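You operate a simulated robot arm through the tools that you are given. There is no shell and no other tool.

The job below is to be done with a simulated two-armed robot. You get a single attempt, and the scene is never put back.

## Task
Wipe up the spill on the top of the green workbench with the rag and put it back.

Only the result counts: the job must be done as asked and must still hold three seconds after the hand-in. Knocking over, shifting, dropping, spilling or breaking anything else fails it.

## Robot
Two 7-joint arms with two-finger parallel grippers on one trunk, on a base that moves. Base frame: it is fixed to the floor where the robot stands at the start and does not move with it; the origin is under the middle of the robot, x ahead of it, y to its left, z up. Units: m, rad, N and s.
The left shoulder is at the start at [0.05, 0.177, 1.079], the right one opposite. With the tool pointing down near the work surface each hand reaches from about 0.1 to 0.68 m from the robot's upright axis, wherever it stands, measured 20 degrees to its own side. Places, roughly: rag [-2.75, 1, 1]. Payload 3.43 kg a hand.
Tool frame (each hand has its own): the origin (TCP) lies between the finger pads and is the grasp point; the fingertips stand 0.034 m ahead of it; z points along the fingers, y is the line along which they close. Largest opening 0.128 m; finger width 0.024, thickness 0.012; the body of the gripper, 0.048 by 0.13 m, starts 0.096 m behind the TCP.
Orientation is that of the tool frame in the base frame, as [roll, pitch, yaw] about the fixed x, y, z axes, in that order (R = Rz(yaw) Ry(pitch) Rx(roll)). With the fingers straight down and closing along the base's y, the tool's x points along the base's -x, its y along +y and its z along -z.

## Interface
- The arms move only by the tool send_rows. It takes "left_rows", "right_rows" or both (then of equal length, played together; a hand with none holds still); each is a list of rows, each a list of 7 numbers: the opening, from 0 (shut) to 1 (fully open), then the shift along the tool's x, y, z in m, then the turn, a rotation vector about the tool's x, y, z in rad. In form: [[claw, dx, dy, dz, ax, ay, az], ...]. A call has 1 to 20 rows; each row shifts and turns the commanded pose from where the row before left it, along the tool's axes as they then stand. Each row takes 0.2 s and may step no farther than 0.05 m and 0.15 rad from the row before; otherwise, or with a gripper value out of range, the whole call is refused. Where a pose cannot be reached the arm comes as near as it can. A force on the tool above 40 N (or 10 N above the force at the start of the call, whichever is more), or a blocked arm, ends the call early, and 0.2 s more pass. Each finger travels about 0.108 m/s and halts on what it meets, pressing with about 44 N; the grip force reading is that of the motor and also rises with nothing between the fingers. The clock runs only during rows and for 0.2 s after the last one: add rows that do not move to give the fingers time. It gives the time, the measured TCP pose, the force on the tool (base axes), the opening and the grip force at its end, in the units of the frame above (readings bear some noise), with the torque about the TCP (base axes, N m) and any sound that the robot's microphone picked up.
- Cameras (640 x 400 px; columns grow to the right, rows downward): "scene" is now at [0.1604, 0.0118, 1.2565]; the picture's right is [0.12, -0.99, 0.00], its down [-0.41, -0.05, -0.91] and it looks along [0.90, 0.10, -0.42] (base axes); focal length 250 px, centre (320, 200). "left" rides on the left gripper at [0.076, 0.011, -0.16] in its tool frame; the picture's right is [-0.15, 0.99, 0.00], its down [-0.88, -0.13, -0.46] and it looks along [-0.45, -0.07, 0.89] (tool axes); focal length 234 px, centre (320, 200). "right" rides on the right gripper at [0.076, -0.011, -0.16] in its tool frame; the picture's right is [0.15, 0.99, 0.00], its down [-0.88, 0.13, -0.46] and it looks along [-0.45, 0.07, 0.89] (tool axes); focal length 234 px, centre (320, 200). There is no depth. A picture from a camera that has moved, and an enlarged one, comes with that camera's place and axes in the base frame and with its lens.
- get_image(camera): a new picture of that camera. No time passes.
- lift_body(by): slides the trunk up (or, below 0, down) by that many m; the arms and the scene camera ride with it, the base frame stays. It gives what a move gives, with no picture.
- base_move(legs): drives the robot by 1 to 6 legs, each [ahead, turn to the left] in m and rad, along the robot's own axes; the way and the turn of a leg run together, so that a leg with both is an arc; at most 1.5 m and 3.142 rad a leg. The arms and the cameras ride along, it lands a little off, and it stops where it bumps. It gives what a move gives.
- pan_tilt(pan, tilt): turns the head with the scene camera to pan (to the left, within 1.396 rad either way) and tilt (down, from -0.506 to 1.204), counted from straight ahead of the robot. It gives what a move gives.
- close_up(camera, box): a new picture of the part [left, top, right, bottom] of that camera's present view, enlarged. No time passes.
- hand_in(): hands the job in; it is judged then, once.

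Places have to be worked out from the pictures, the camera data and where the tool is seen. Open the grippers and draw the arms clear of the work before you hand the job in, unless the task says otherwise.

The tools are called after ">>>" as name(argument=value, ...) on one line, values as JSON. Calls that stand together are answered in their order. send_rows: Moves the arms, as the interface text tells. Its arguments: {"type":"object","properties":{"left_rows":{"type":"array"},"right_rows":{"type":"array"}},"required":[]} The other tools are called the same way: lift_body (by) moves the trunk up or down; base_move (legs) drives the base; pan_tilt (pan, tilt) turns the head that bears the scene camera; get_image (camera) takes a picture; close_up (camera, box) takes an enlarged picture of a part of a camera's view; hand_in () hands the job in.

At the start:

```text
clock: 0.0
left_tcp_pos: [0.4339, 0.2212, 1.0848]
left_tool_rot: [-3.142, 0.0, 3.138]
left_ft_force: [1.0, 0.3, -0.2]
left_moment: [-0.01, -0.01, 0.02]
left_grip_width: 0.1278
left_finger_force: 0.1
right_tcp_pos: [0.4156, -0.1495, 1.1345]
right_tool_rot: [3.141, -0.001, 3.137]
right_ft_force: [-0.4, -0.5, -0.9]
right_moment: [0.01, 0.02, 0.04]
right_grip_width: 0.1278
right_finger_force: 0.0
trunk travel left (down, up): [-0.25, 0.151]
robot x, y, heading: [0.002, -0.0018, -0.002]
head pan, tilt (commanded): [0.115, 0.429]
```

scene: 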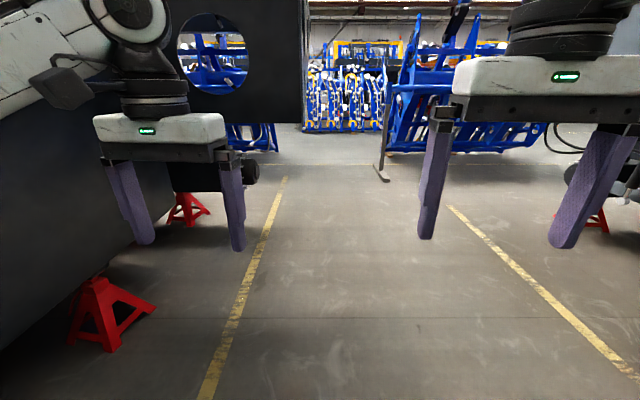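
right: 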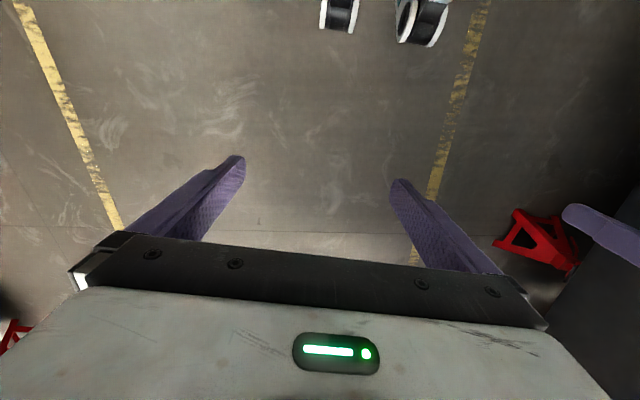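
left: 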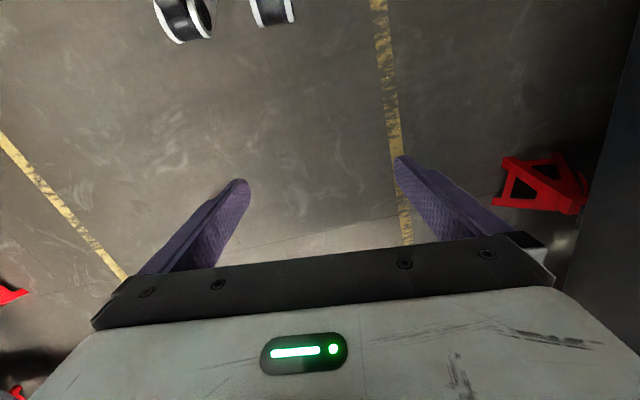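

The rag is behind the robot at about [-2.75, 1, 1], and the scene view shows only the floor and some machinery ahead. I'll turn the head to the left to see the surroundings before driving.

>>> pan_tilt(pan=1.39, tilt=0.3)

```text
clock: 1.4
left_tcp_pos: [0.434, 0.2233, 1.0839]
left_tool_rot: [-3.141, -0.001, 3.139]
left_ft_force: [-0.3, -0.2, 0.6]
left_moment: [-0.01, 0.0, 0.0]
left_grip_width: 0.1285
left_finger_force: 0.0
right_tcp_pos: [0.4158, -0.1476, 1.1343]
right_tool_rot: [3.141, -0.001, 3.136]
right_ft_force: [0.7, -0.9, -0.3]
right_moment: [0.04, 0.02, -0.04]
right_grip_width: 0.1282
right_finger_force: 0.0
trunk travel left (down, up): [-0.25, 0.151]
robot x, y, heading: [-0.002, -0.0017, 0.002]
head pan, tilt (commanded): [1.389, 0.3]
```

The head has turned left; I'll take a picture to see what is on that side.

>>> get_image(camera="scene")

```text
taken
camera scene: at [0.0857, 0.093, 1.2685], right [0.98, -0.18, 0.0], down [-0.05, -0.29, -0.96], along [0.17, 0.94, -0.3], focal length 250 px, centre (320, 200)
```

scene: 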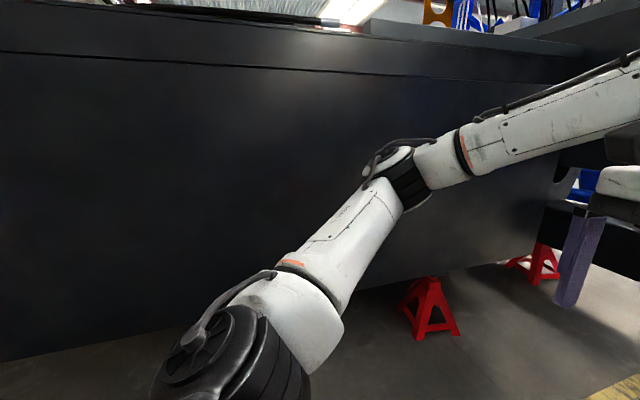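

There is a tall dark cabinet or machine close on the left. Now I'll look to the right side.

>>> pan_tilt(pan=-1.39, tilt=0.3)

>>> get_image(camera="scene")

```text
clock: 3.9
left_tcp_pos: [0.4336, 0.2228, 1.0835]
left_tool_rot: [3.141, 0.0, 3.139]
left_ft_force: [-0.5, -0.2, -0.8]
left_moment: [-0.01, 0.02, 0.01]
left_grip_width: 0.1278
left_finger_force: 0.1
right_tcp_pos: [0.4147, -0.1488, 1.1333]
right_tool_rot: [-3.141, 0.0, 3.136]
right_ft_force: [0.3, 0.3, -0.2]
right_moment: [0.03, 0.0, -0.03]
right_grip_width: 0.1281
right_finger_force: 0.1
trunk travel left (down, up): [-0.25, 0.151]
robot x, y, heading: [-0.0037, -0.0028, -0.001]
head pan, tilt (commanded): [-1.389, 0.3]
```

```text
taken
camera scene: at [0.0857, -0.0906, 1.2685], right [-0.98, -0.18, 0.0], down [-0.05, 0.29, -0.96], along [0.17, -0.94, -0.3], focal length 250 px, centre (320, 200)
```

scene: 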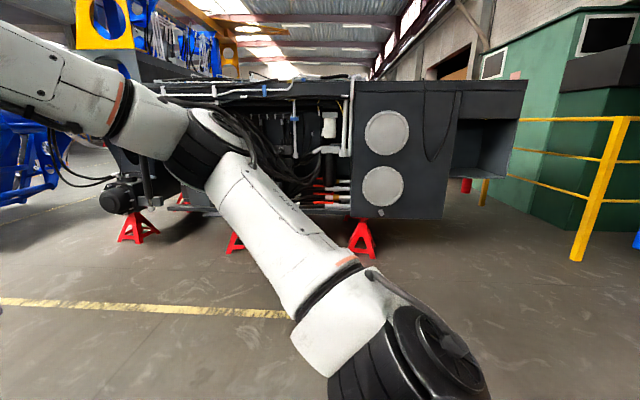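

The area around the robot looks clear: the left wall is about 1.4 m off and the right side is open. I'll turn in place to face the rag's rough direction (about 2.79 rad to the left), and set the head straight ahead.

>>> base_move(legs=[[0, 2.79]])

>>> pan_tilt(pan=0.0, tilt=0.3)

>>> get_image(camera="scene")

```text
clock: 10.9
left_tcp_pos: [-0.4833, -0.0656, 1.0836]
left_tool_rot: [-3.14, 0.0, -0.343]
left_ft_force: [-0.2, -0.6, -0.5]
left_moment: [0.0, -0.02, 0.01]
left_grip_width: 0.128
left_finger_force: 0.1
right_tcp_pos: [-0.3415, 0.2783, 1.1338]
right_tool_rot: [-3.141, 0.0, -0.345]
right_ft_force: [0.5, 0.0, -0.4]
right_moment: [0.02, 0.03, -0.01]
right_grip_width: 0.1279
right_finger_force: 0.1
trunk travel left (down, up): [-0.25, 0.151]
robot x, y, heading: [-0.0003, -0.002, 2.804]
head pan, tilt (commanded): [-1.389, 0.3]
```

```text
clock: 12.4
left_tcp_pos: [-0.4824, -0.0665, 1.0841]
left_tool_rot: [3.141, 0.001, -0.342]
left_ft_force: [0.1, 0.1, -0.6]
left_moment: [0.0, -0.02, 0.03]
left_grip_width: 0.1282
left_finger_force: 0.0
right_tcp_pos: [-0.3416, 0.2777, 1.1333]
right_tool_rot: [3.141, -0.001, -0.342]
right_ft_force: [-0.4, 0.0, -0.1]
right_moment: [0.04, 0.04, -0.01]
right_grip_width: 0.1281
right_finger_force: 0.1
trunk travel left (down, up): [-0.25, 0.151]
robot x, y, heading: [0.001, -0.0014, 2.802]
head pan, tilt (commanded): [0.0, 0.3]
```

```text
taken
camera scene: at [-0.1553, 0.0555, 1.2685], right [0.33, 0.94, 0.0], down [0.28, -0.1, -0.96], along [-0.9, 0.32, -0.3], focal length 250 px, centre (320, 200)
```

scene: 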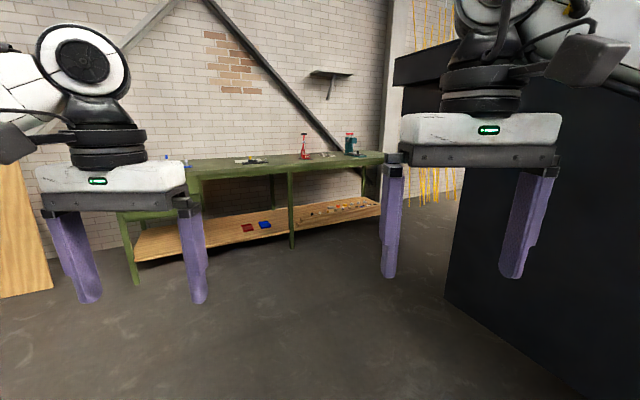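

A green workbench stands against the wall ahead. I'll enlarge it to find the rag and spill.

>>> close_up(camera="scene", box=[100, 110, 400, 298])

>>> close_up(camera="scene", box=[200, 120, 400, 220])

```text
2.13 times, centred on (250, 204) of scene
camera zoom: at [-0.1553, 0.0555, 1.2685], right [0.33, 0.94, 0.0], down [0.28, -0.1, -0.96], along [-0.9, 0.32, -0.3], focal length 532 px, centre (469, 192)
```

zoom: 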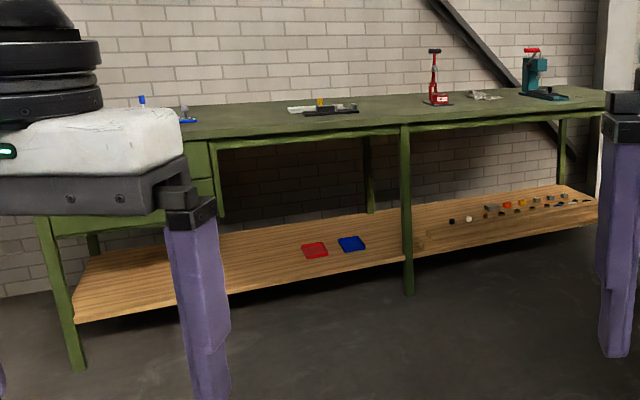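

```text
3.20 times, centred on (300, 170) of scene
camera zoom: at [-0.1553, 0.0555, 1.2685], right [0.33, 0.94, 0.0], down [0.28, -0.1, -0.96], along [-0.9, 0.32, -0.3], focal length 800 px, centre (384, 296)
```

zoom: 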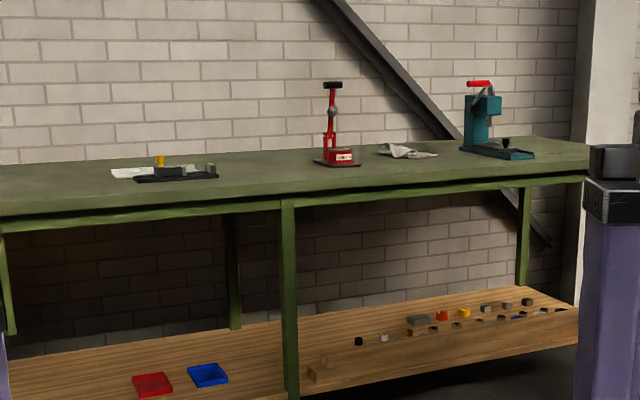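

The greyish-white cloth between the red stand and the teal press is probably the rag, at about [-2.75, 1.04, 0.93]. The bench's front edge runs along y at about x = -2.14. I'll drive 1.2 m closer and square up to the bench so I can see the spill.

>>> base_move(legs=[[1.1, 0], [0, 0.34]])

>>> lift_body(by=0.15)

>>> get_image(camera="scene")

```text
clock: 19.1
left_tcp_pos: [-1.461, 0.1409, 1.0831]
left_tool_rot: [-3.142, 0.0, -0.005]
left_ft_force: [0.3, -0.6, 0.2]
left_moment: [0.01, 0.0, 0.0]
left_grip_width: 0.1278
left_finger_force: 0.1
right_tcp_pos: [-1.4423, 0.5108, 1.1342]
right_tool_rot: [3.14, 0.0, -0.006]
right_ft_force: [0.3, -0.6, 0.1]
right_moment: [0.02, 0.02, 0.01]
right_grip_width: 0.1282
right_finger_force: 0.1
trunk travel left (down, up): [-0.25, 0.151]
robot x, y, heading: [-1.0282, 0.3587, 3.136]
head pan, tilt (commanded): [0.0, 0.3]
```

```text
clock: 20.8
left_tcp_pos: [-1.4622, 0.1408, 1.2341]
left_tool_rot: [3.14, -0.001, -0.005]
left_ft_force: [0.0, 0.3, 0.2]
left_moment: [-0.01, 0.0, 0.0]
left_grip_width: 0.128
left_finger_force: 0.1
right_tcp_pos: [-1.4423, 0.5115, 1.2845]
right_tool_rot: [-3.142, 0.0, -0.007]
right_ft_force: [-0.1, 0.5, 0.2]
right_moment: [-0.02, 0.0, -0.02]
right_grip_width: 0.128
right_finger_force: 0.0
trunk travel left (down, up): [-0.4, 0.001]
robot x, y, heading: [-1.0282, 0.3635, 3.139]
head pan, tilt (commanded): [0.0, 0.3]
```

```text
taken
camera scene: at [-1.1923, 0.3637, 1.4185], right [0.0, 1.0, 0.0], down [0.3, 0.0, -0.96], along [-0.96, 0.0, -0.3], focal length 250 px, centre (320, 200)
```

scene: 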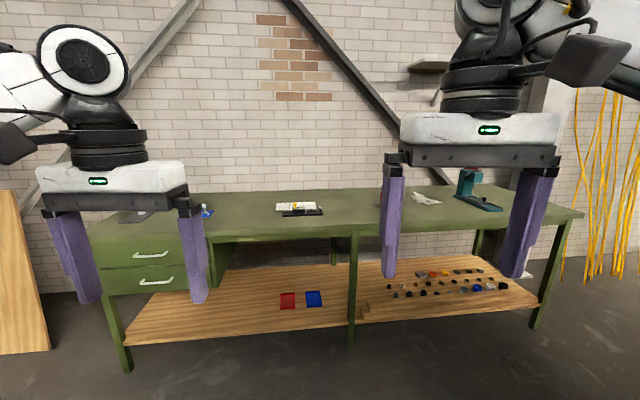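

The whole bench is in view now. I'll enlarge the tabletop.

>>> close_up(camera="scene", box=[180, 170, 400, 250])

>>> close_up(camera="scene", box=[380, 150, 600, 240])

>>> close_up(camera="scene", box=[60, 170, 280, 260])

```text
2.91 times, centred on (290, 210) of scene
camera zoom: at [-1.1923, 0.3637, 1.4185], right [0.0, 1.0, 0.0], down [0.3, 0.0, -0.96], along [-0.96, 0.0, -0.3], focal length 728 px, centre (407, 171)
```

zoom: 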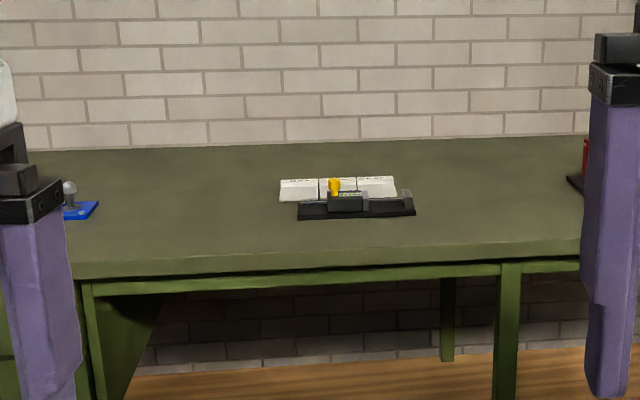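

```text
2.91 times, centred on (490, 195) of scene
camera zoom: at [-1.1923, 0.3637, 1.4185], right [0.0, 1.0, 0.0], down [0.3, 0.0, -0.96], along [-0.96, 0.0, -0.3], focal length 728 px, centre (-174, 214)
```

zoom: 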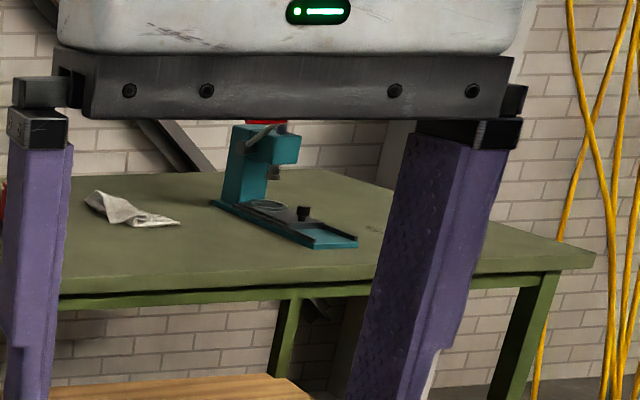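

```text
2.91 times, centred on (170, 215) of scene
camera zoom: at [-1.1923, 0.3637, 1.4185], right [0.0, 1.0, 0.0], down [0.3, 0.0, -0.96], along [-0.96, 0.0, -0.3], focal length 728 px, centre (756, 156)
```

zoom: 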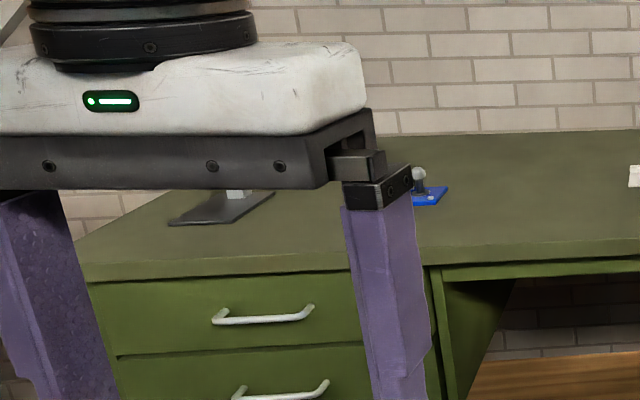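

The rag, a crumpled greyish cloth, lies left of the teal press. The grippers hide parts of the bench, so I'll look down at the robot's own base to judge its size, then use the hand cameras.

>>> pan_tilt(pan=0.0, tilt=1.2)

>>> get_image(camera="scene")

>>> get_image(camera="right")

>>> get_image(camera="left")

```text
clock: 22.0
left_tcp_pos: [-1.4617, 0.1395, 1.2342]
left_tool_rot: [3.141, 0.001, -0.004]
left_ft_force: [-0.2, 0.3, -0.6]
left_moment: [0.01, -0.02, 0.01]
left_grip_width: 0.128
left_finger_force: 0.1
right_tcp_pos: [-1.4415, 0.5114, 1.2849]
right_tool_rot: [-3.141, 0.001, -0.007]
right_ft_force: [0.0, 0.4, 0.2]
right_moment: [-0.01, 0.04, -0.02]
right_grip_width: 0.1279
right_finger_force: 0.1
trunk travel left (down, up): [-0.4, 0.001]
robot x, y, heading: [-1.0309, 0.3581, 3.14]
head pan, tilt (commanded): [0.0, 1.201]
```

```text
taken
camera scene: at [-1.1547, 0.3636, 1.3465], right [0.0, 1.0, 0.0], down [0.93, 0.0, -0.36], along [-0.36, 0.0, -0.93], focal length 250 px, centre (320, 200)
```

scene: 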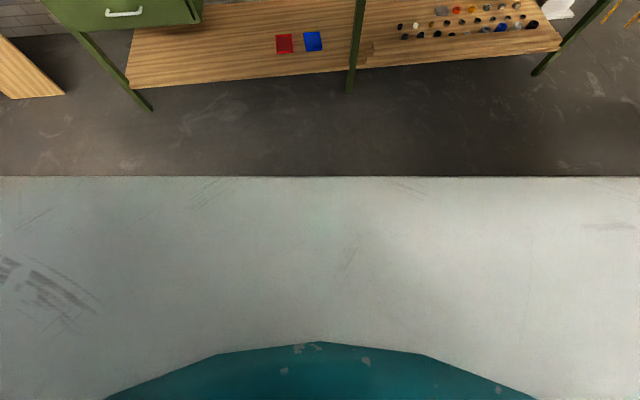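

```text
taken
camera right: at [-1.3656, 0.5225, 1.4436], right [0.14, -0.99, 0.0], down [-0.88, -0.12, 0.46], along [-0.45, -0.06, -0.89], focal length 234 px, centre (320, 200)
```

right: 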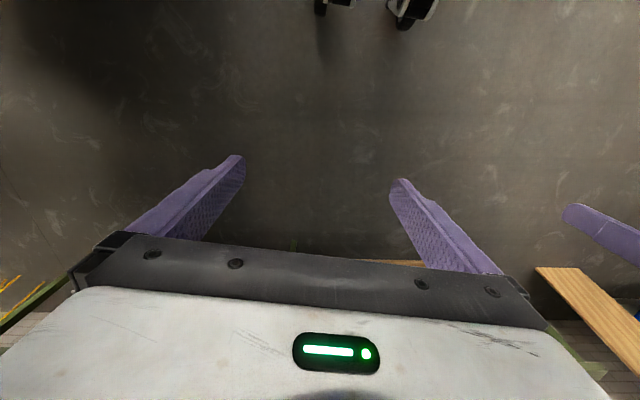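

```text
taken
camera left: at [-1.3856, 0.1294, 1.3942], right [-0.15, -0.99, 0.0], down [-0.88, 0.14, 0.46], along [-0.45, 0.07, -0.89], focal length 234 px, centre (320, 200)
```

left: 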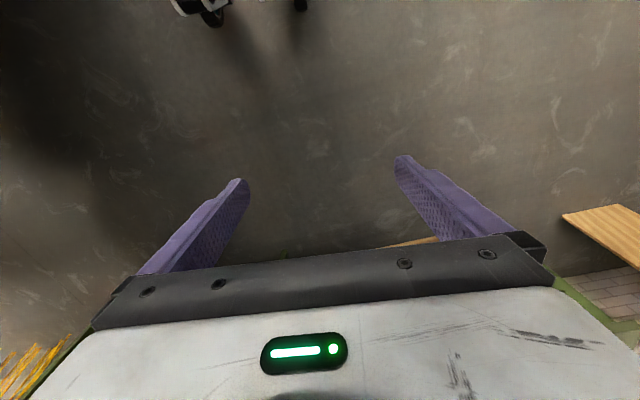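

The robot's own base barely extends ahead of its axis, judging by the wheels seen in the hand cameras, and the hands ride above bench height (about 0.9). I'll drive nearer, to about [-1.6, 0.7], with a small right-then-left turn, and look again.

>>> base_move(legs=[[0, -0.5], [0.65, 0], [0, 0.5]])

>>> pan_tilt(pan=0.0, tilt=0.5)

>>> get_image(camera="scene")

>>> get_image(camera="right")

>>> get_image(camera="left")

```text
clock: 25.6
left_tcp_pos: [-1.7513, 0.4647, 1.2428]
left_tool_rot: [-3.112, 0.036, -0.501]
left_ft_force: [-0.2, -0.4, -0.6]
left_moment: [0.0, -0.03, -0.02]
left_grip_width: 0.1283
left_finger_force: 0.0
right_tcp_pos: [-1.5551, 0.7762, 1.3201]
right_tool_rot: [-3.116, 0.08, -0.502]
right_ft_force: [0.3, 0.1, 0.7]
right_moment: [0.0, 0.02, 0.02]
right_grip_width: 0.1278
right_finger_force: 0.1
trunk travel left (down, up): [-0.4, 0.001]
robot x, y, heading: [-1.2909, 0.4781, 2.623]
head pan, tilt (commanded): [0.0, 1.201]
stopped in leg 2: the robot was blocked; the commanded pose is now the measured one
```

```text
clock: 26.7
left_tcp_pos: [-1.7491, 0.4632, 1.2455]
left_tool_rot: [-3.111, 0.042, -0.499]
left_ft_force: [0.1, 0.4, -0.9]
left_moment: [0.0, 0.0, -0.01]
left_grip_width: 0.1279
left_finger_force: 0.0
right_tcp_pos: [-1.5512, 0.7731, 1.3206]
right_tool_rot: [-3.112, 0.081, -0.504]
right_ft_force: [-0.5, 0.3, 1.1]
right_moment: [-0.03, 0.05, 0.01]
right_grip_width: 0.1279
right_finger_force: 0.0
trunk travel left (down, up): [-0.4, 0.001]
robot x, y, heading: [-1.2932, 0.4808, 2.625]
head pan, tilt (commanded): [0.0, 0.499]
```

```text
taken
camera scene: at [-1.4077, 0.5096, 1.4053], right [0.49, 0.87, 0.03], down [0.4, -0.2, -0.9], along [-0.77, 0.45, -0.44], focal length 250 px, centre (320, 200)
```

scene: 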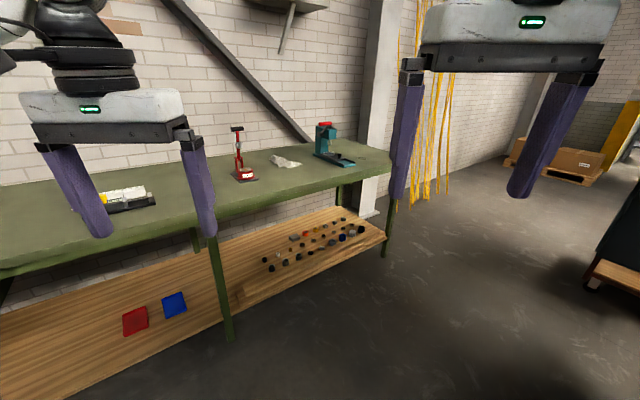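

```text
taken
camera right: at [-1.4714, 0.7377, 1.4734], right [-0.35, -0.94, -0.04], down [-0.81, 0.28, 0.52], along [-0.48, 0.22, -0.85], focal length 234 px, centre (320, 200)
```

right: 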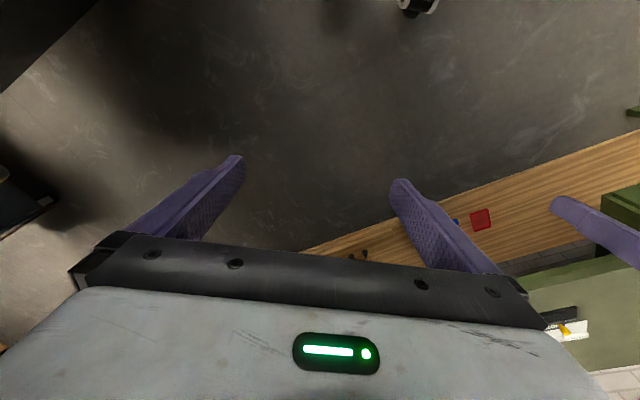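

```text
taken
camera left: at [-1.6849, 0.4099, 1.4014], right [-0.6, -0.8, -0.02], down [-0.7, 0.52, 0.5], along [-0.38, 0.32, -0.87], focal length 234 px, centre (320, 200)
```

left: 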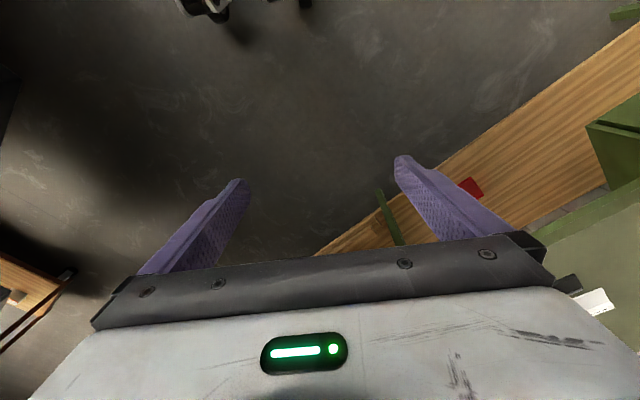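

The base was blocked during the second leg and the readings show a slight tilt. Something on the right side, most likely the black machine, has met my right arm. I'll look to the right before moving anything else.

>>> pan_tilt(pan=-1.2, tilt=0.3)

>>> get_image(camera="scene")

```text
clock: 28.1
left_tcp_pos: [-1.7504, 0.4634, 1.2441]
left_tool_rot: [-3.112, 0.043, -0.5]
left_ft_force: [0.0, 0.1, 0.0]
left_moment: [-0.01, 0.0, 0.0]
left_grip_width: 0.128
left_finger_force: 0.0
right_tcp_pos: [-1.5525, 0.7741, 1.3217]
right_tool_rot: [-3.115, 0.082, -0.502]
right_ft_force: [-0.1, 0.3, -0.2]
right_moment: [0.01, 0.02, -0.05]
right_grip_width: 0.1282
right_finger_force: 0.1
trunk travel left (down, up): [-0.4, 0.001]
robot x, y, heading: [-1.2938, 0.4749, 2.625]
head pan, tilt (commanded): [-1.201, 0.3]
```

```text
taken
camera scene: at [-1.3151, 0.5562, 1.4239], right [0.99, -0.14, -0.03], down [-0.06, -0.25, -0.97], along [0.13, 0.96, -0.25], focal length 250 px, centre (320, 200)
```

scene: 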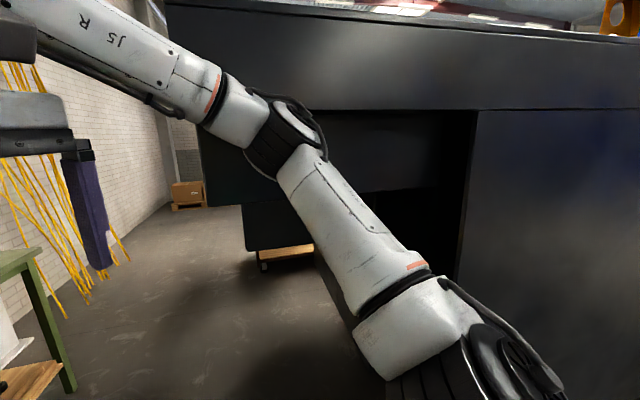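

The overhanging upper part of the black machine reaches to about x = -1.55 at y of roughly 1.1, and my right elbow met it. I'll back straight off the way I came, then square up again.

>>> base_move(legs=[[-0.27, 0], [0, 0.5]])

>>> get_image(camera="scene")

```text
clock: 31.4
left_tcp_pos: [-1.4877, 0.1353, 1.2343]
left_tool_rot: [-3.139, 0.001, 0.007]
left_ft_force: [0.1, 0.0, 0.5]
left_moment: [-0.03, -0.03, 0.02]
left_grip_width: 0.1279
left_finger_force: 0.1
right_tcp_pos: [-1.4721, 0.5069, 1.2964]
right_tool_rot: [3.139, 0.032, 0.003]
right_ft_force: [0.0, -0.6, 0.1]
right_moment: [0.04, 0.0, 0.0]
right_grip_width: 0.128
right_finger_force: 0.0
trunk travel left (down, up): [-0.4, 0.001]
robot x, y, heading: [-1.0563, 0.3499, 3.136]
head pan, tilt (commanded): [-1.201, 0.3]
```

```text
taken
camera scene: at [-1.1609, 0.4367, 1.4186], right [0.93, 0.36, 0.0], down [0.11, -0.28, -0.96], along [-0.34, 0.89, -0.3], focal length 250 px, centre (320, 200)
```

scene: 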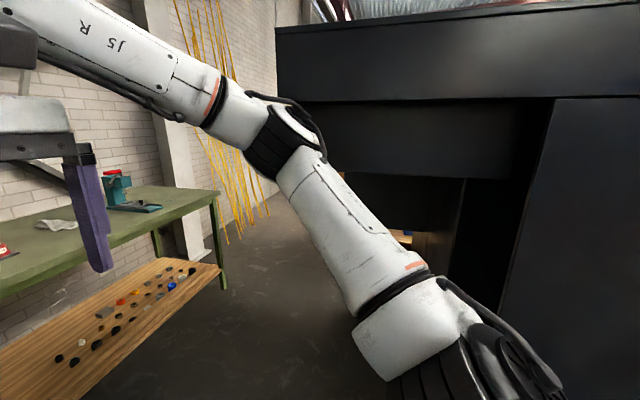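

Backing off cleared the tilt, and the machine's near corner works out at about [-1.47, 0.97]. I'll enlarge the right end of the bench in this view, since it was hidden before, to look for the spill.

>>> close_up(camera="scene", box=[0, 150, 240, 300])

>>> pan_tilt(pan=-0.6, tilt=0.35)

>>> get_image(camera="scene")

```text
2.67 times, centred on (120, 225) of scene
camera zoom: at [-1.1609, 0.4367, 1.4186], right [0.93, 0.36, 0.0], down [0.11, -0.28, -0.96], along [-0.34, 0.89, -0.3], focal length 667 px, centre (853, 133)
```

zoom: 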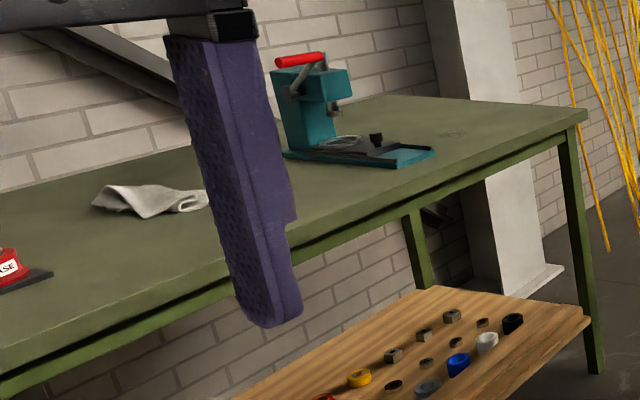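

```text
clock: 32.4
left_tcp_pos: [-1.4879, 0.1365, 1.2335]
left_tool_rot: [-3.139, -0.001, 0.009]
left_ft_force: [0.6, -0.7, -0.4]
left_moment: [-0.02, -0.02, 0.02]
left_grip_width: 0.128
left_finger_force: 0.0
right_tcp_pos: [-1.4714, 0.5074, 1.2963]
right_tool_rot: [3.139, 0.029, 0.003]
right_ft_force: [-0.6, 0.4, 0.6]
right_moment: [-0.03, 0.01, 0.0]
right_grip_width: 0.1279
right_finger_force: 0.0
trunk travel left (down, up): [-0.4, 0.001]
robot x, y, heading: [-1.0613, 0.3454, 3.134]
head pan, tilt (commanded): [-0.6, 0.351]
```

```text
taken
camera scene: at [-1.2041, 0.403, 1.4138], right [0.57, 0.82, 0.0], down [0.28, -0.2, -0.94], along [-0.77, 0.53, -0.34], focal length 250 px, centre (320, 200)
```

scene: 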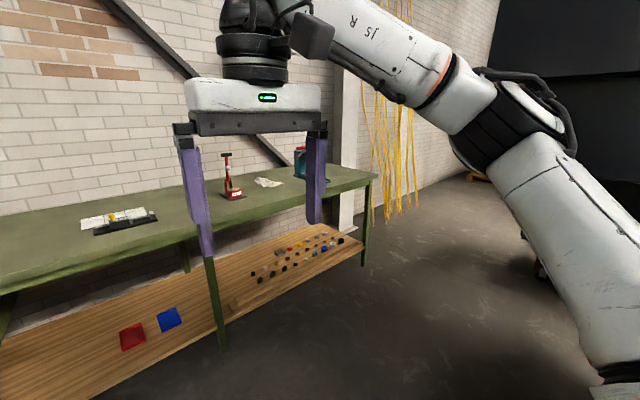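

The rag lies clear on the bench; there's a faint mark near the bench's right end, which could be texture or the spill. I'll raise both hands to get them out of the view and above bench items, then look over the whole top.

>>> send_rows(left_rows=[[1, 0, 0, -0.04, 0, 0, 0], [1, 0, 0, -0.04, 0, 0, 0], [1, 0, 0, -0.04, 0, 0, 0], [1, 0, 0, -0.04, 0, 0, 0], [1, 0, 0, -0.04, 0, 0, 0]], right_rows=[[1, 0, 0, -0.03, 0, 0, 0], [1, 0, 0, -0.03, 0, 0, 0], [1, 0, 0, -0.03, 0, 0, 0], [1, 0, 0, -0.03, 0, 0, 0], [1, 0, 0, -0.03, 0, 0, 0]])

>>> pan_tilt(pan=0.0, tilt=0.35)

>>> get_image(camera="scene")

```text
clock: 33.6
left_tcp_pos: [-1.483, 0.1343, 1.419]
left_tool_rot: [-3.14, 0.006, 0.007]
left_ft_force: [0.3, 0.5, -0.3]
left_moment: [0.01, -0.02, -0.01]
left_grip_width: 0.1281
left_finger_force: 0.1
left hand out of reach, approached as far as the arm can: row 5
right_tcp_pos: [-1.4628, 0.5062, 1.4371]
right_tool_rot: [3.136, 0.038, 0.004]
right_ft_force: [-0.1, -0.2, 0.0]
right_moment: [0.0, -0.01, -0.01]
right_grip_width: 0.1277
right_finger_force: 0.2
right hand out of reach, approached as far as the arm can: row 5
trunk travel left (down, up): [-0.4, 0.001]
robot x, y, heading: [-1.0575, 0.3474, 3.137]
head pan, tilt (commanded): [-0.6, 0.351]
```

```text
clock: 34.6
left_tcp_pos: [-1.4855, 0.1359, 1.4165]
left_tool_rot: [-3.139, 0.004, 0.009]
left_ft_force: [0.1, 0.7, 0.0]
left_moment: [0.0, 0.01, 0.0]
left_grip_width: 0.1278
left_finger_force: 0.0
right_tcp_pos: [-1.4644, 0.5068, 1.4354]
right_tool_rot: [3.138, 0.035, 0.002]
right_ft_force: [0.6, -0.7, 0.9]
right_moment: [0.03, 0.03, -0.03]
right_grip_width: 0.128
right_finger_force: 0.0
trunk travel left (down, up): [-0.4, 0.001]
robot x, y, heading: [-1.0539, 0.3475, 3.136]
head pan, tilt (commanded): [0.0, 0.351]
```

```text
taken
camera scene: at [-1.2208, 0.3505, 1.4138], right [0.01, 1.0, 0.0], down [0.34, 0.0, -0.94], along [-0.94, 0.01, -0.34], focal length 250 px, centre (320, 200)
```

scene: 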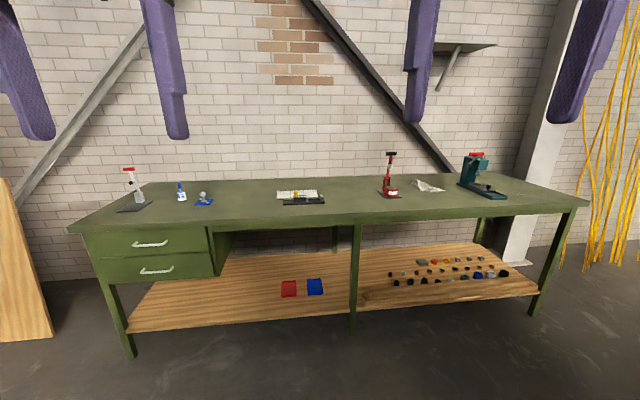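

Now the whole bench is clear in view. I'll enlarge several sections of the top to find the spill.

>>> close_up(camera="scene", box=[70, 160, 230, 250])

>>> close_up(camera="scene", box=[200, 160, 360, 250])

>>> close_up(camera="scene", box=[340, 140, 500, 230])

>>> close_up(camera="scene", box=[440, 140, 600, 230])

```text
4.00 times, centred on (150, 205) of scene
camera zoom: at [-1.2208, 0.3505, 1.4138], right [0.01, 1.0, 0.0], down [0.34, 0.0, -0.94], along [-0.94, 0.01, -0.34], focal length 1000 px, centre (1000, 180)
```

zoom: 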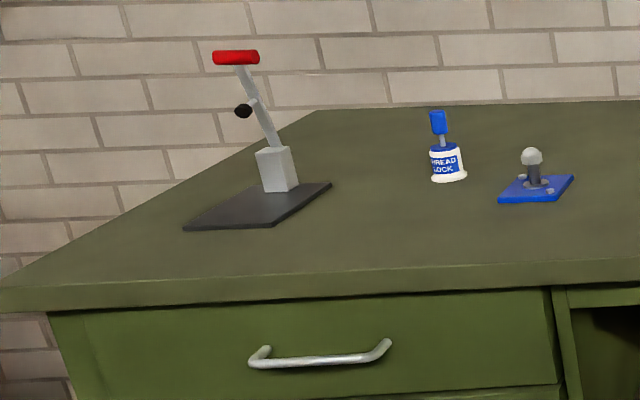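

```text
4.00 times, centred on (280, 205) of scene
camera zoom: at [-1.2208, 0.3505, 1.4138], right [0.01, 1.0, 0.0], down [0.34, 0.0, -0.94], along [-0.94, 0.01, -0.34], focal length 1000 px, centre (480, 180)
```

zoom: 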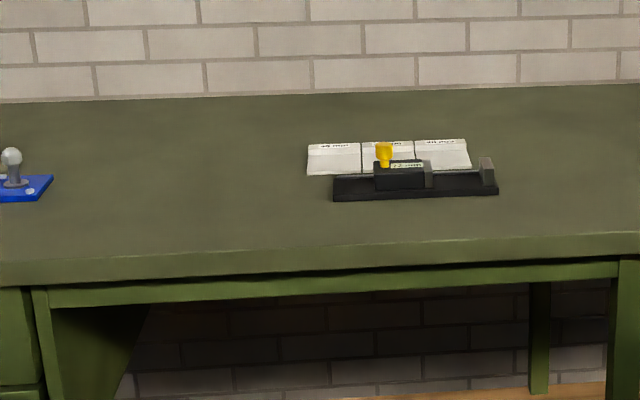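

```text
4.00 times, centred on (420, 185) of scene
camera zoom: at [-1.2208, 0.3505, 1.4138], right [0.01, 1.0, 0.0], down [0.34, 0.0, -0.94], along [-0.94, 0.01, -0.34], focal length 1000 px, centre (-80, 260)
```

zoom: 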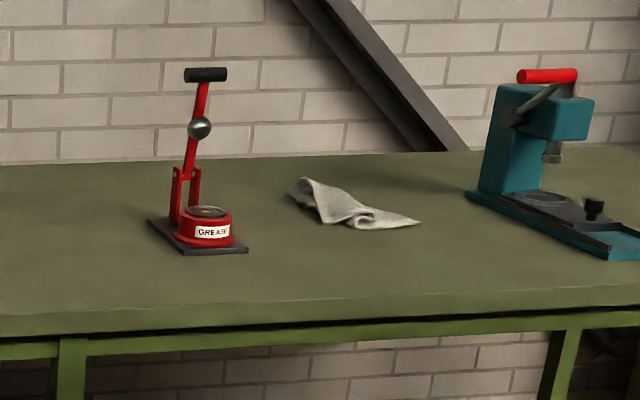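

```text
4.00 times, centred on (520, 185) of scene
camera zoom: at [-1.2208, 0.3505, 1.4138], right [0.01, 1.0, 0.0], down [0.34, 0.0, -0.94], along [-0.94, 0.01, -0.34], focal length 1000 px, centre (-480, 260)
```

zoom: 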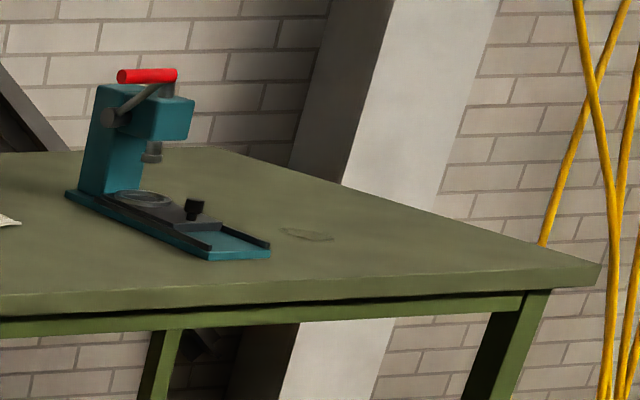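

I found the spill: a faint translucent patch right of the teal press, at about [-2.70, 1.59, 0.91]. The rag is at about [-2.81, 1.08, 0.92]. The bench is turned by about 0.12 rad, with its front edge running from roughly [-2.24, -0.78] to [-2.56, 1.9]. Before going close I want to know how far my base sticks out, so I'll tilt the left hand to look back at it.

>>> send_rows(left_rows=[[1, 0, 0, 0.04, 0, 0, 0], [1, 0, 0, 0.03, 0, 0, 0], [1, 0, 0, 0, 0, 0.15, 0], [1, 0, 0, 0, 0, 0.15, 0], [1, 0, 0, 0, 0, 0.15, 0], [1, 0, 0, 0, 0, 0.15, 0], [1, 0, 0, 0, 0, 0.15, 0], [1, 0, 0, 0, 0, 0.15, 0]])

>>> get_image(camera="left")

```text
clock: 36.4
left_tcp_pos: [-1.3868, 0.1734, 1.2134]
left_tool_rot: [-3.138, -0.849, 0.007]
left_ft_force: [0.1, -0.1, -0.9]
left_moment: [-0.01, -0.03, 0.0]
left_grip_width: 0.1281
left_finger_force: 0.1
left hand out of reach, approached as far as the arm can: row 4, 5, 6, 7, 8
right_tcp_pos: [-1.4665, 0.5073, 1.4353]
right_tool_rot: [3.139, 0.032, 0.004]
right_ft_force: [0.4, -0.3, -1.0]
right_moment: [0.0, -0.05, -0.01]
right_grip_width: 0.1281
right_finger_force: 0.0
trunk travel left (down, up): [-0.4, 0.001]
robot x, y, heading: [-1.0561, 0.3457, 3.137]
head pan, tilt (commanded): [0.0, 0.351]
```

```text
taken
camera left: at [-1.4558, 0.1631, 1.3761], right [-0.09, -0.99, -0.11], down [-0.93, 0.12, -0.36], along [0.37, 0.07, -0.93], focal length 234 px, centre (320, 200)
```

left: 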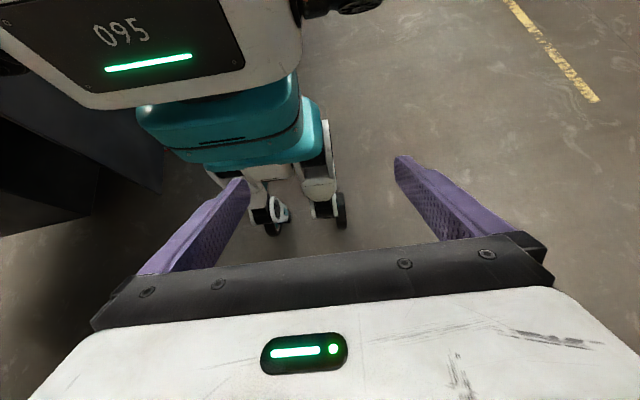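

The look back shows the chest and the teal trunk reach only about 0.12–0.15 m ahead of the axis, and the casters sit near the axis, so I can come within about 0.2 m of the bench edge. I'll turn the left hand back to pointing down and draw it in a little.

>>> send_rows(left_rows=[[1, 0, 0, 0, 0, -0.15, 0], [1, 0, 0, 0, 0, -0.15, 0], [1, 0, 0, 0, 0, -0.15, 0], [1, 0, 0, 0, 0, -0.15, 0], [1, 0, 0, 0, 0, -0.15, 0], [1, 0, 0, 0, 0, -0.15, 0], [1, 0.04, 0, 0, 0, 0, 0], [1, 0.04, 0, 0, 0, 0, 0], [1, 0.04, 0, 0, 0, 0, 0], [1, 0, 0, 0, 0, 0, 0]])

>>> pan_tilt(pan=-1.0, tilt=0.3)

>>> get_image(camera="scene")

```text
clock: 38.6
left_tcp_pos: [-1.267, 0.1743, 1.2056]
left_tool_rot: [-3.139, 0.053, 0.009]
left_ft_force: [-0.6, 0.5, -0.3]
left_moment: [0.0, -0.01, 0.02]
left_grip_width: 0.1278
left_finger_force: 0.0
right_tcp_pos: [-1.4655, 0.5074, 1.4352]
right_tool_rot: [3.138, 0.035, 0.002]
right_ft_force: [0.1, -0.2, -0.2]
right_moment: [0.0, -0.01, 0.02]
right_grip_width: 0.1283
right_finger_force: 0.0
trunk travel left (down, up): [-0.4, 0.001]
robot x, y, heading: [-1.0569, 0.3485, 3.133]
head pan, tilt (commanded): [0.0, 0.351]
```

```text
clock: 39.9
left_tcp_pos: [-1.2667, 0.1759, 1.205]
left_tool_rot: [-3.141, 0.053, 0.009]
left_ft_force: [-0.3, -0.2, 0.0]
left_moment: [-0.01, -0.01, 0.01]
left_grip_width: 0.128
left_finger_force: 0.1
right_tcp_pos: [-1.4644, 0.5076, 1.4352]
right_tool_rot: [3.138, 0.033, 0.004]
right_ft_force: [0.6, -0.5, -0.2]
right_moment: [0.02, 0.0, 0.03]
right_grip_width: 0.128
right_finger_force: 0.0
trunk travel left (down, up): [-0.4, 0.001]
robot x, y, heading: [-1.0568, 0.3494, 3.135]
head pan, tilt (commanded): [-1.0, 0.3]
```

```text
taken
camera scene: at [-1.1777, 0.4288, 1.4185], right [0.84, 0.54, 0.0], down [0.16, -0.25, -0.96], along [-0.51, 0.81, -0.3], focal length 250 px, centre (320, 200)
```

scene: 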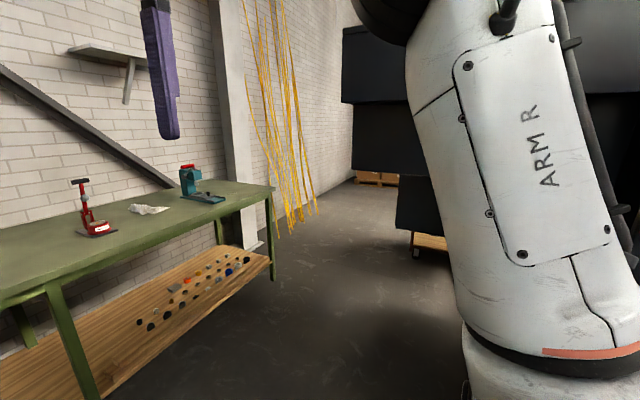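

The machine corner estimate of about [-1.46, 0.97] is confirmed. I'll drive past it along a line at lower y, to about [-2.0, 0.2], before turning along the bench.

>>> base_move(legs=[[0, 0.15], [0.92, 0]])

>>> get_image(camera="scene")

```text
clock: 45.3
left_tcp_pos: [-2.142, 0.0128, 1.2061]
left_tool_rot: [-3.141, 0.053, 0.159]
left_ft_force: [-0.3, -0.9, -0.3]
left_moment: [0.01, 0.0, 0.02]
left_grip_width: 0.128
left_finger_force: 0.0
right_tcp_pos: [-2.3889, 0.3129, 1.4369]
right_tool_rot: [3.139, 0.034, 0.153]
right_ft_force: [0.6, 1.3, 0.6]
right_moment: [0.01, -0.02, -0.01]
right_grip_width: 0.128
right_finger_force: 0.0
trunk travel left (down, up): [-0.4, 0.001]
robot x, y, heading: [-1.9636, 0.2191, -2.991]
head pan, tilt (commanded): [-1.0, 0.3]
```

```text
taken
camera scene: at [-2.0929, 0.2781, 1.4185], right [0.75, 0.66, 0.0], down [0.19, -0.22, -0.96], along [-0.63, 0.72, -0.3], focal length 250 px, centre (320, 200)
```

scene: 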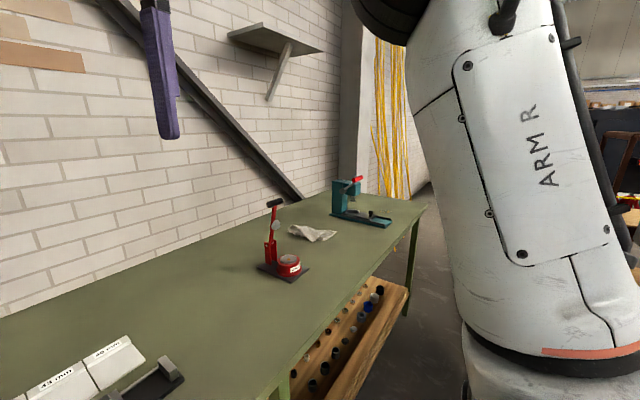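

The view confirms the rag at about [-2.83, 1.06], the grease stand at [-2.72, 0.80], and the press covering roughly x -2.65 to -2.95 and y 1.37 to 1.47. Before turning along the bench I'll check where my left elbow sits.

>>> pan_tilt(pan=1.1, tilt=0.3)

>>> get_image(camera="scene")

```text
clock: 47.3
left_tcp_pos: [-2.1419, 0.0142, 1.2055]
left_tool_rot: [-3.14, 0.053, 0.161]
left_ft_force: [-1.0, -0.1, -0.2]
left_moment: [-0.01, 0.0, 0.01]
left_grip_width: 0.1279
left_finger_force: 0.1
right_tcp_pos: [-2.3887, 0.3127, 1.4361]
right_tool_rot: [3.14, 0.034, 0.153]
right_ft_force: [-0.7, 0.1, -0.5]
right_moment: [0.01, 0.0, -0.01]
right_grip_width: 0.128
right_finger_force: 0.1
trunk travel left (down, up): [-0.4, 0.001]
robot x, y, heading: [-1.9613, 0.2191, -2.995]
head pan, tilt (commanded): [1.1, 0.3]
```

```text
taken
camera scene: at [-2.061, 0.1193, 1.4185], right [-0.95, 0.32, 0.0], down [0.09, 0.28, -0.96], along [-0.3, -0.91, -0.3], focal length 250 px, centre (320, 200)
```

scene: 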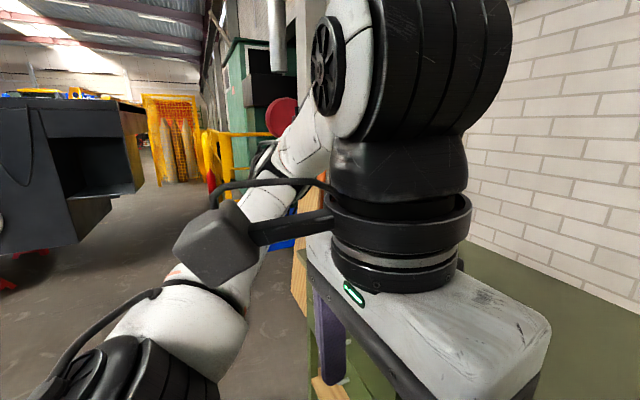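

The left elbow sits at about z = 1.37, above everything on the bench (press top about 1.13, stand top about 1.2). I'll turn right and drive along the bench toward about [-2.2, 1.27].

>>> base_move(legs=[[0, -1.5], [0.55, 0]])

>>> pan_tilt(pan=0.4, tilt=0.4)

>>> get_image(camera="scene")

```text
clock: 54.1
left_tcp_pos: [-2.2975, 0.9216, 1.2046]
left_tool_rot: [-3.138, 0.052, -1.338]
left_ft_force: [-0.6, 0.7, -0.5]
left_moment: [-0.02, 0.01, 0.01]
left_grip_width: 0.128
left_finger_force: 0.1
right_tcp_pos: [-2.0173, 1.1893, 1.4353]
right_tool_rot: [3.137, 0.034, -1.342]
right_ft_force: [0.3, 0.4, -0.6]
right_moment: [0.0, -0.03, 0.01]
right_grip_width: 0.1281
right_finger_force: 0.1
trunk travel left (down, up): [-0.4, 0.001]
robot x, y, heading: [-2.08, 0.754, 1.789]
head pan, tilt (commanded): [1.1, 0.3]
```

```text
clock: 55.2
left_tcp_pos: [-2.2969, 0.9205, 1.2054]
left_tool_rot: [-3.14, 0.053, -1.337]
left_ft_force: [0.3, 0.5, 0.1]
left_moment: [0.0, 0.0, 0.01]
left_grip_width: 0.1278
left_finger_force: 0.0
right_tcp_pos: [-2.016, 1.1884, 1.4364]
right_tool_rot: [3.136, 0.034, -1.341]
right_ft_force: [0.0, 0.2, -0.7]
right_moment: [-0.02, -0.01, -0.04]
right_grip_width: 0.128
right_finger_force: 0.1
trunk travel left (down, up): [-0.4, 0.001]
robot x, y, heading: [-2.0827, 0.7572, 1.789]
head pan, tilt (commanded): [0.4, 0.4]
```

```text
taken
camera scene: at [-2.1512, 0.8999, 1.4093], right [0.81, 0.58, 0.0], down [0.23, -0.32, -0.92], along [-0.54, 0.75, -0.39], focal length 250 px, centre (320, 200)
```

scene: 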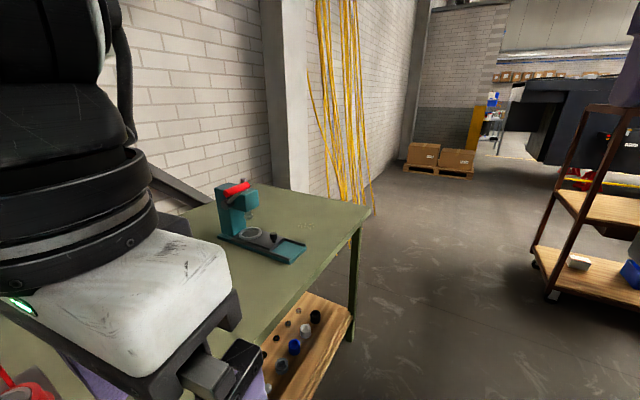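

Clear so far; the spill shows right of the press at about [-2.72, 1.61]. I'll continue along the bench 0.5 m.

>>> base_move(legs=[[0.5, 0]])

>>> pan_tilt(pan=0.6, tilt=0.5)

>>> get_image(camera="scene")

```text
clock: 58.1
left_tcp_pos: [-2.406, 1.4063, 1.2056]
left_tool_rot: [-3.139, 0.051, -1.336]
left_ft_force: [-1.2, -0.4, 0.2]
left_moment: [0.02, -0.01, -0.01]
left_grip_width: 0.1281
left_finger_force: 0.1
right_tcp_pos: [-2.1256, 1.6737, 1.4352]
right_tool_rot: [3.136, 0.034, -1.345]
right_ft_force: [-0.4, -0.1, 0.2]
right_moment: [0.0, -0.01, -0.02]
right_grip_width: 0.1281
right_finger_force: 0.1
trunk travel left (down, up): [-0.4, 0.001]
robot x, y, heading: [-2.1904, 1.2427, 1.788]
head pan, tilt (commanded): [0.4, 0.4]
```

```text
clock: 58.9
left_tcp_pos: [-2.4057, 1.4061, 1.2066]
left_tool_rot: [-3.14, 0.053, -1.338]
left_ft_force: [-0.1, -0.8, -0.3]
left_moment: [0.0, -0.05, -0.02]
left_grip_width: 0.128
left_finger_force: 0.1
right_tcp_pos: [-2.1252, 1.6726, 1.4347]
right_tool_rot: [3.138, 0.035, -1.343]
right_ft_force: [-0.4, 0.1, -0.2]
right_moment: [-0.04, -0.02, 0.05]
right_grip_width: 0.1279
right_finger_force: 0.0
trunk travel left (down, up): [-0.4, 0.001]
robot x, y, heading: [-2.1898, 1.2391, 1.792]
head pan, tilt (commanded): [0.6, 0.499]
```

```text
taken
camera scene: at [-2.2723, 1.3709, 1.4002], right [0.68, 0.73, 0.0], down [0.35, -0.33, -0.88], along [-0.64, 0.6, -0.48], focal length 250 px, centre (320, 200)
```

scene: 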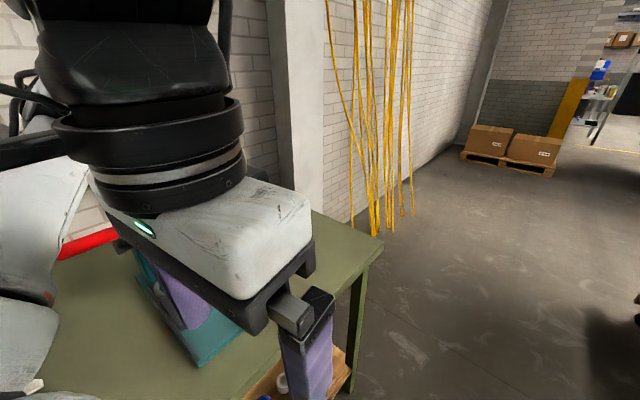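

The left hand blocks the spill here, but nothing is near contact. I'll turn left about 1.48 rad to face the bench squarely.

>>> base_move(legs=[[0, 1.48]])

>>> pan_tilt(pan=0.0, tilt=0.7)

>>> get_image(camera="scene")

>>> get_image(camera="right")

```text
clock: 62.8
left_tcp_pos: [-2.3788, 1.0444, 1.2057]
left_tool_rot: [-3.14, 0.055, 0.118]
left_ft_force: [0.4, -0.6, 0.0]
left_moment: [0.03, 0.05, -0.02]
left_grip_width: 0.128
left_finger_force: 0.0
right_tcp_pos: [-2.6124, 1.3536, 1.4373]
right_tool_rot: [3.138, 0.034, 0.113]
right_ft_force: [0.1, 0.5, -0.3]
right_moment: [0.02, -0.01, -0.03]
right_grip_width: 0.1279
right_finger_force: 0.0
trunk travel left (down, up): [-0.4, 0.001]
robot x, y, heading: [-2.1909, 1.2416, -3.038]
head pan, tilt (commanded): [0.6, 0.499]
```

```text
clock: 63.8
left_tcp_pos: [-2.3791, 1.0438, 1.2057]
left_tool_rot: [-3.141, 0.054, 0.117]
left_ft_force: [0.6, -0.3, -0.5]
left_moment: [-0.03, 0.01, -0.01]
left_grip_width: 0.1278
left_finger_force: 0.0
right_tcp_pos: [-2.6115, 1.3523, 1.4354]
right_tool_rot: [3.136, 0.036, 0.111]
right_ft_force: [0.4, -0.4, 0.0]
right_moment: [0.02, 0.0, -0.01]
right_grip_width: 0.1279
right_finger_force: 0.0
trunk travel left (down, up): [-0.4, 0.001]
robot x, y, heading: [-2.1893, 1.2408, -3.037]
head pan, tilt (commanded): [0.0, 0.7]
```

```text
taken
camera scene: at [-2.3446, 1.2244, 1.3824], right [-0.1, 0.99, 0.0], down [0.64, 0.07, -0.77], along [-0.76, -0.08, -0.64], focal length 250 px, centre (320, 200)
```

scene: 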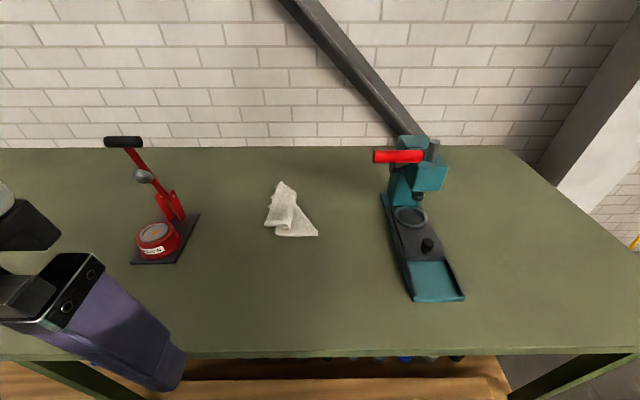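

```text
taken
camera right: at [-2.5326, 1.3744, 1.5929], right [0.26, -0.97, 0.0], down [-0.84, -0.22, 0.49], along [-0.47, -0.12, -0.87], focal length 234 px, centre (320, 200)
```

right: 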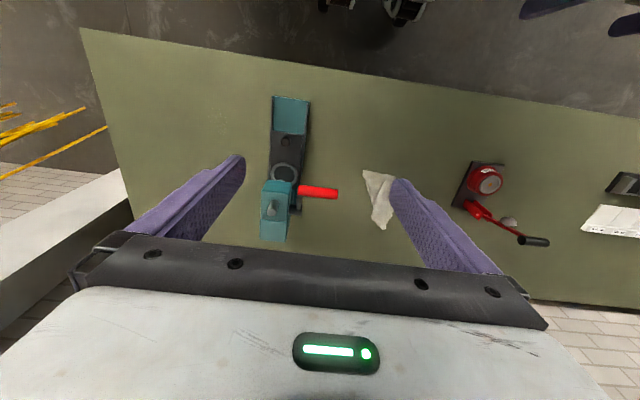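

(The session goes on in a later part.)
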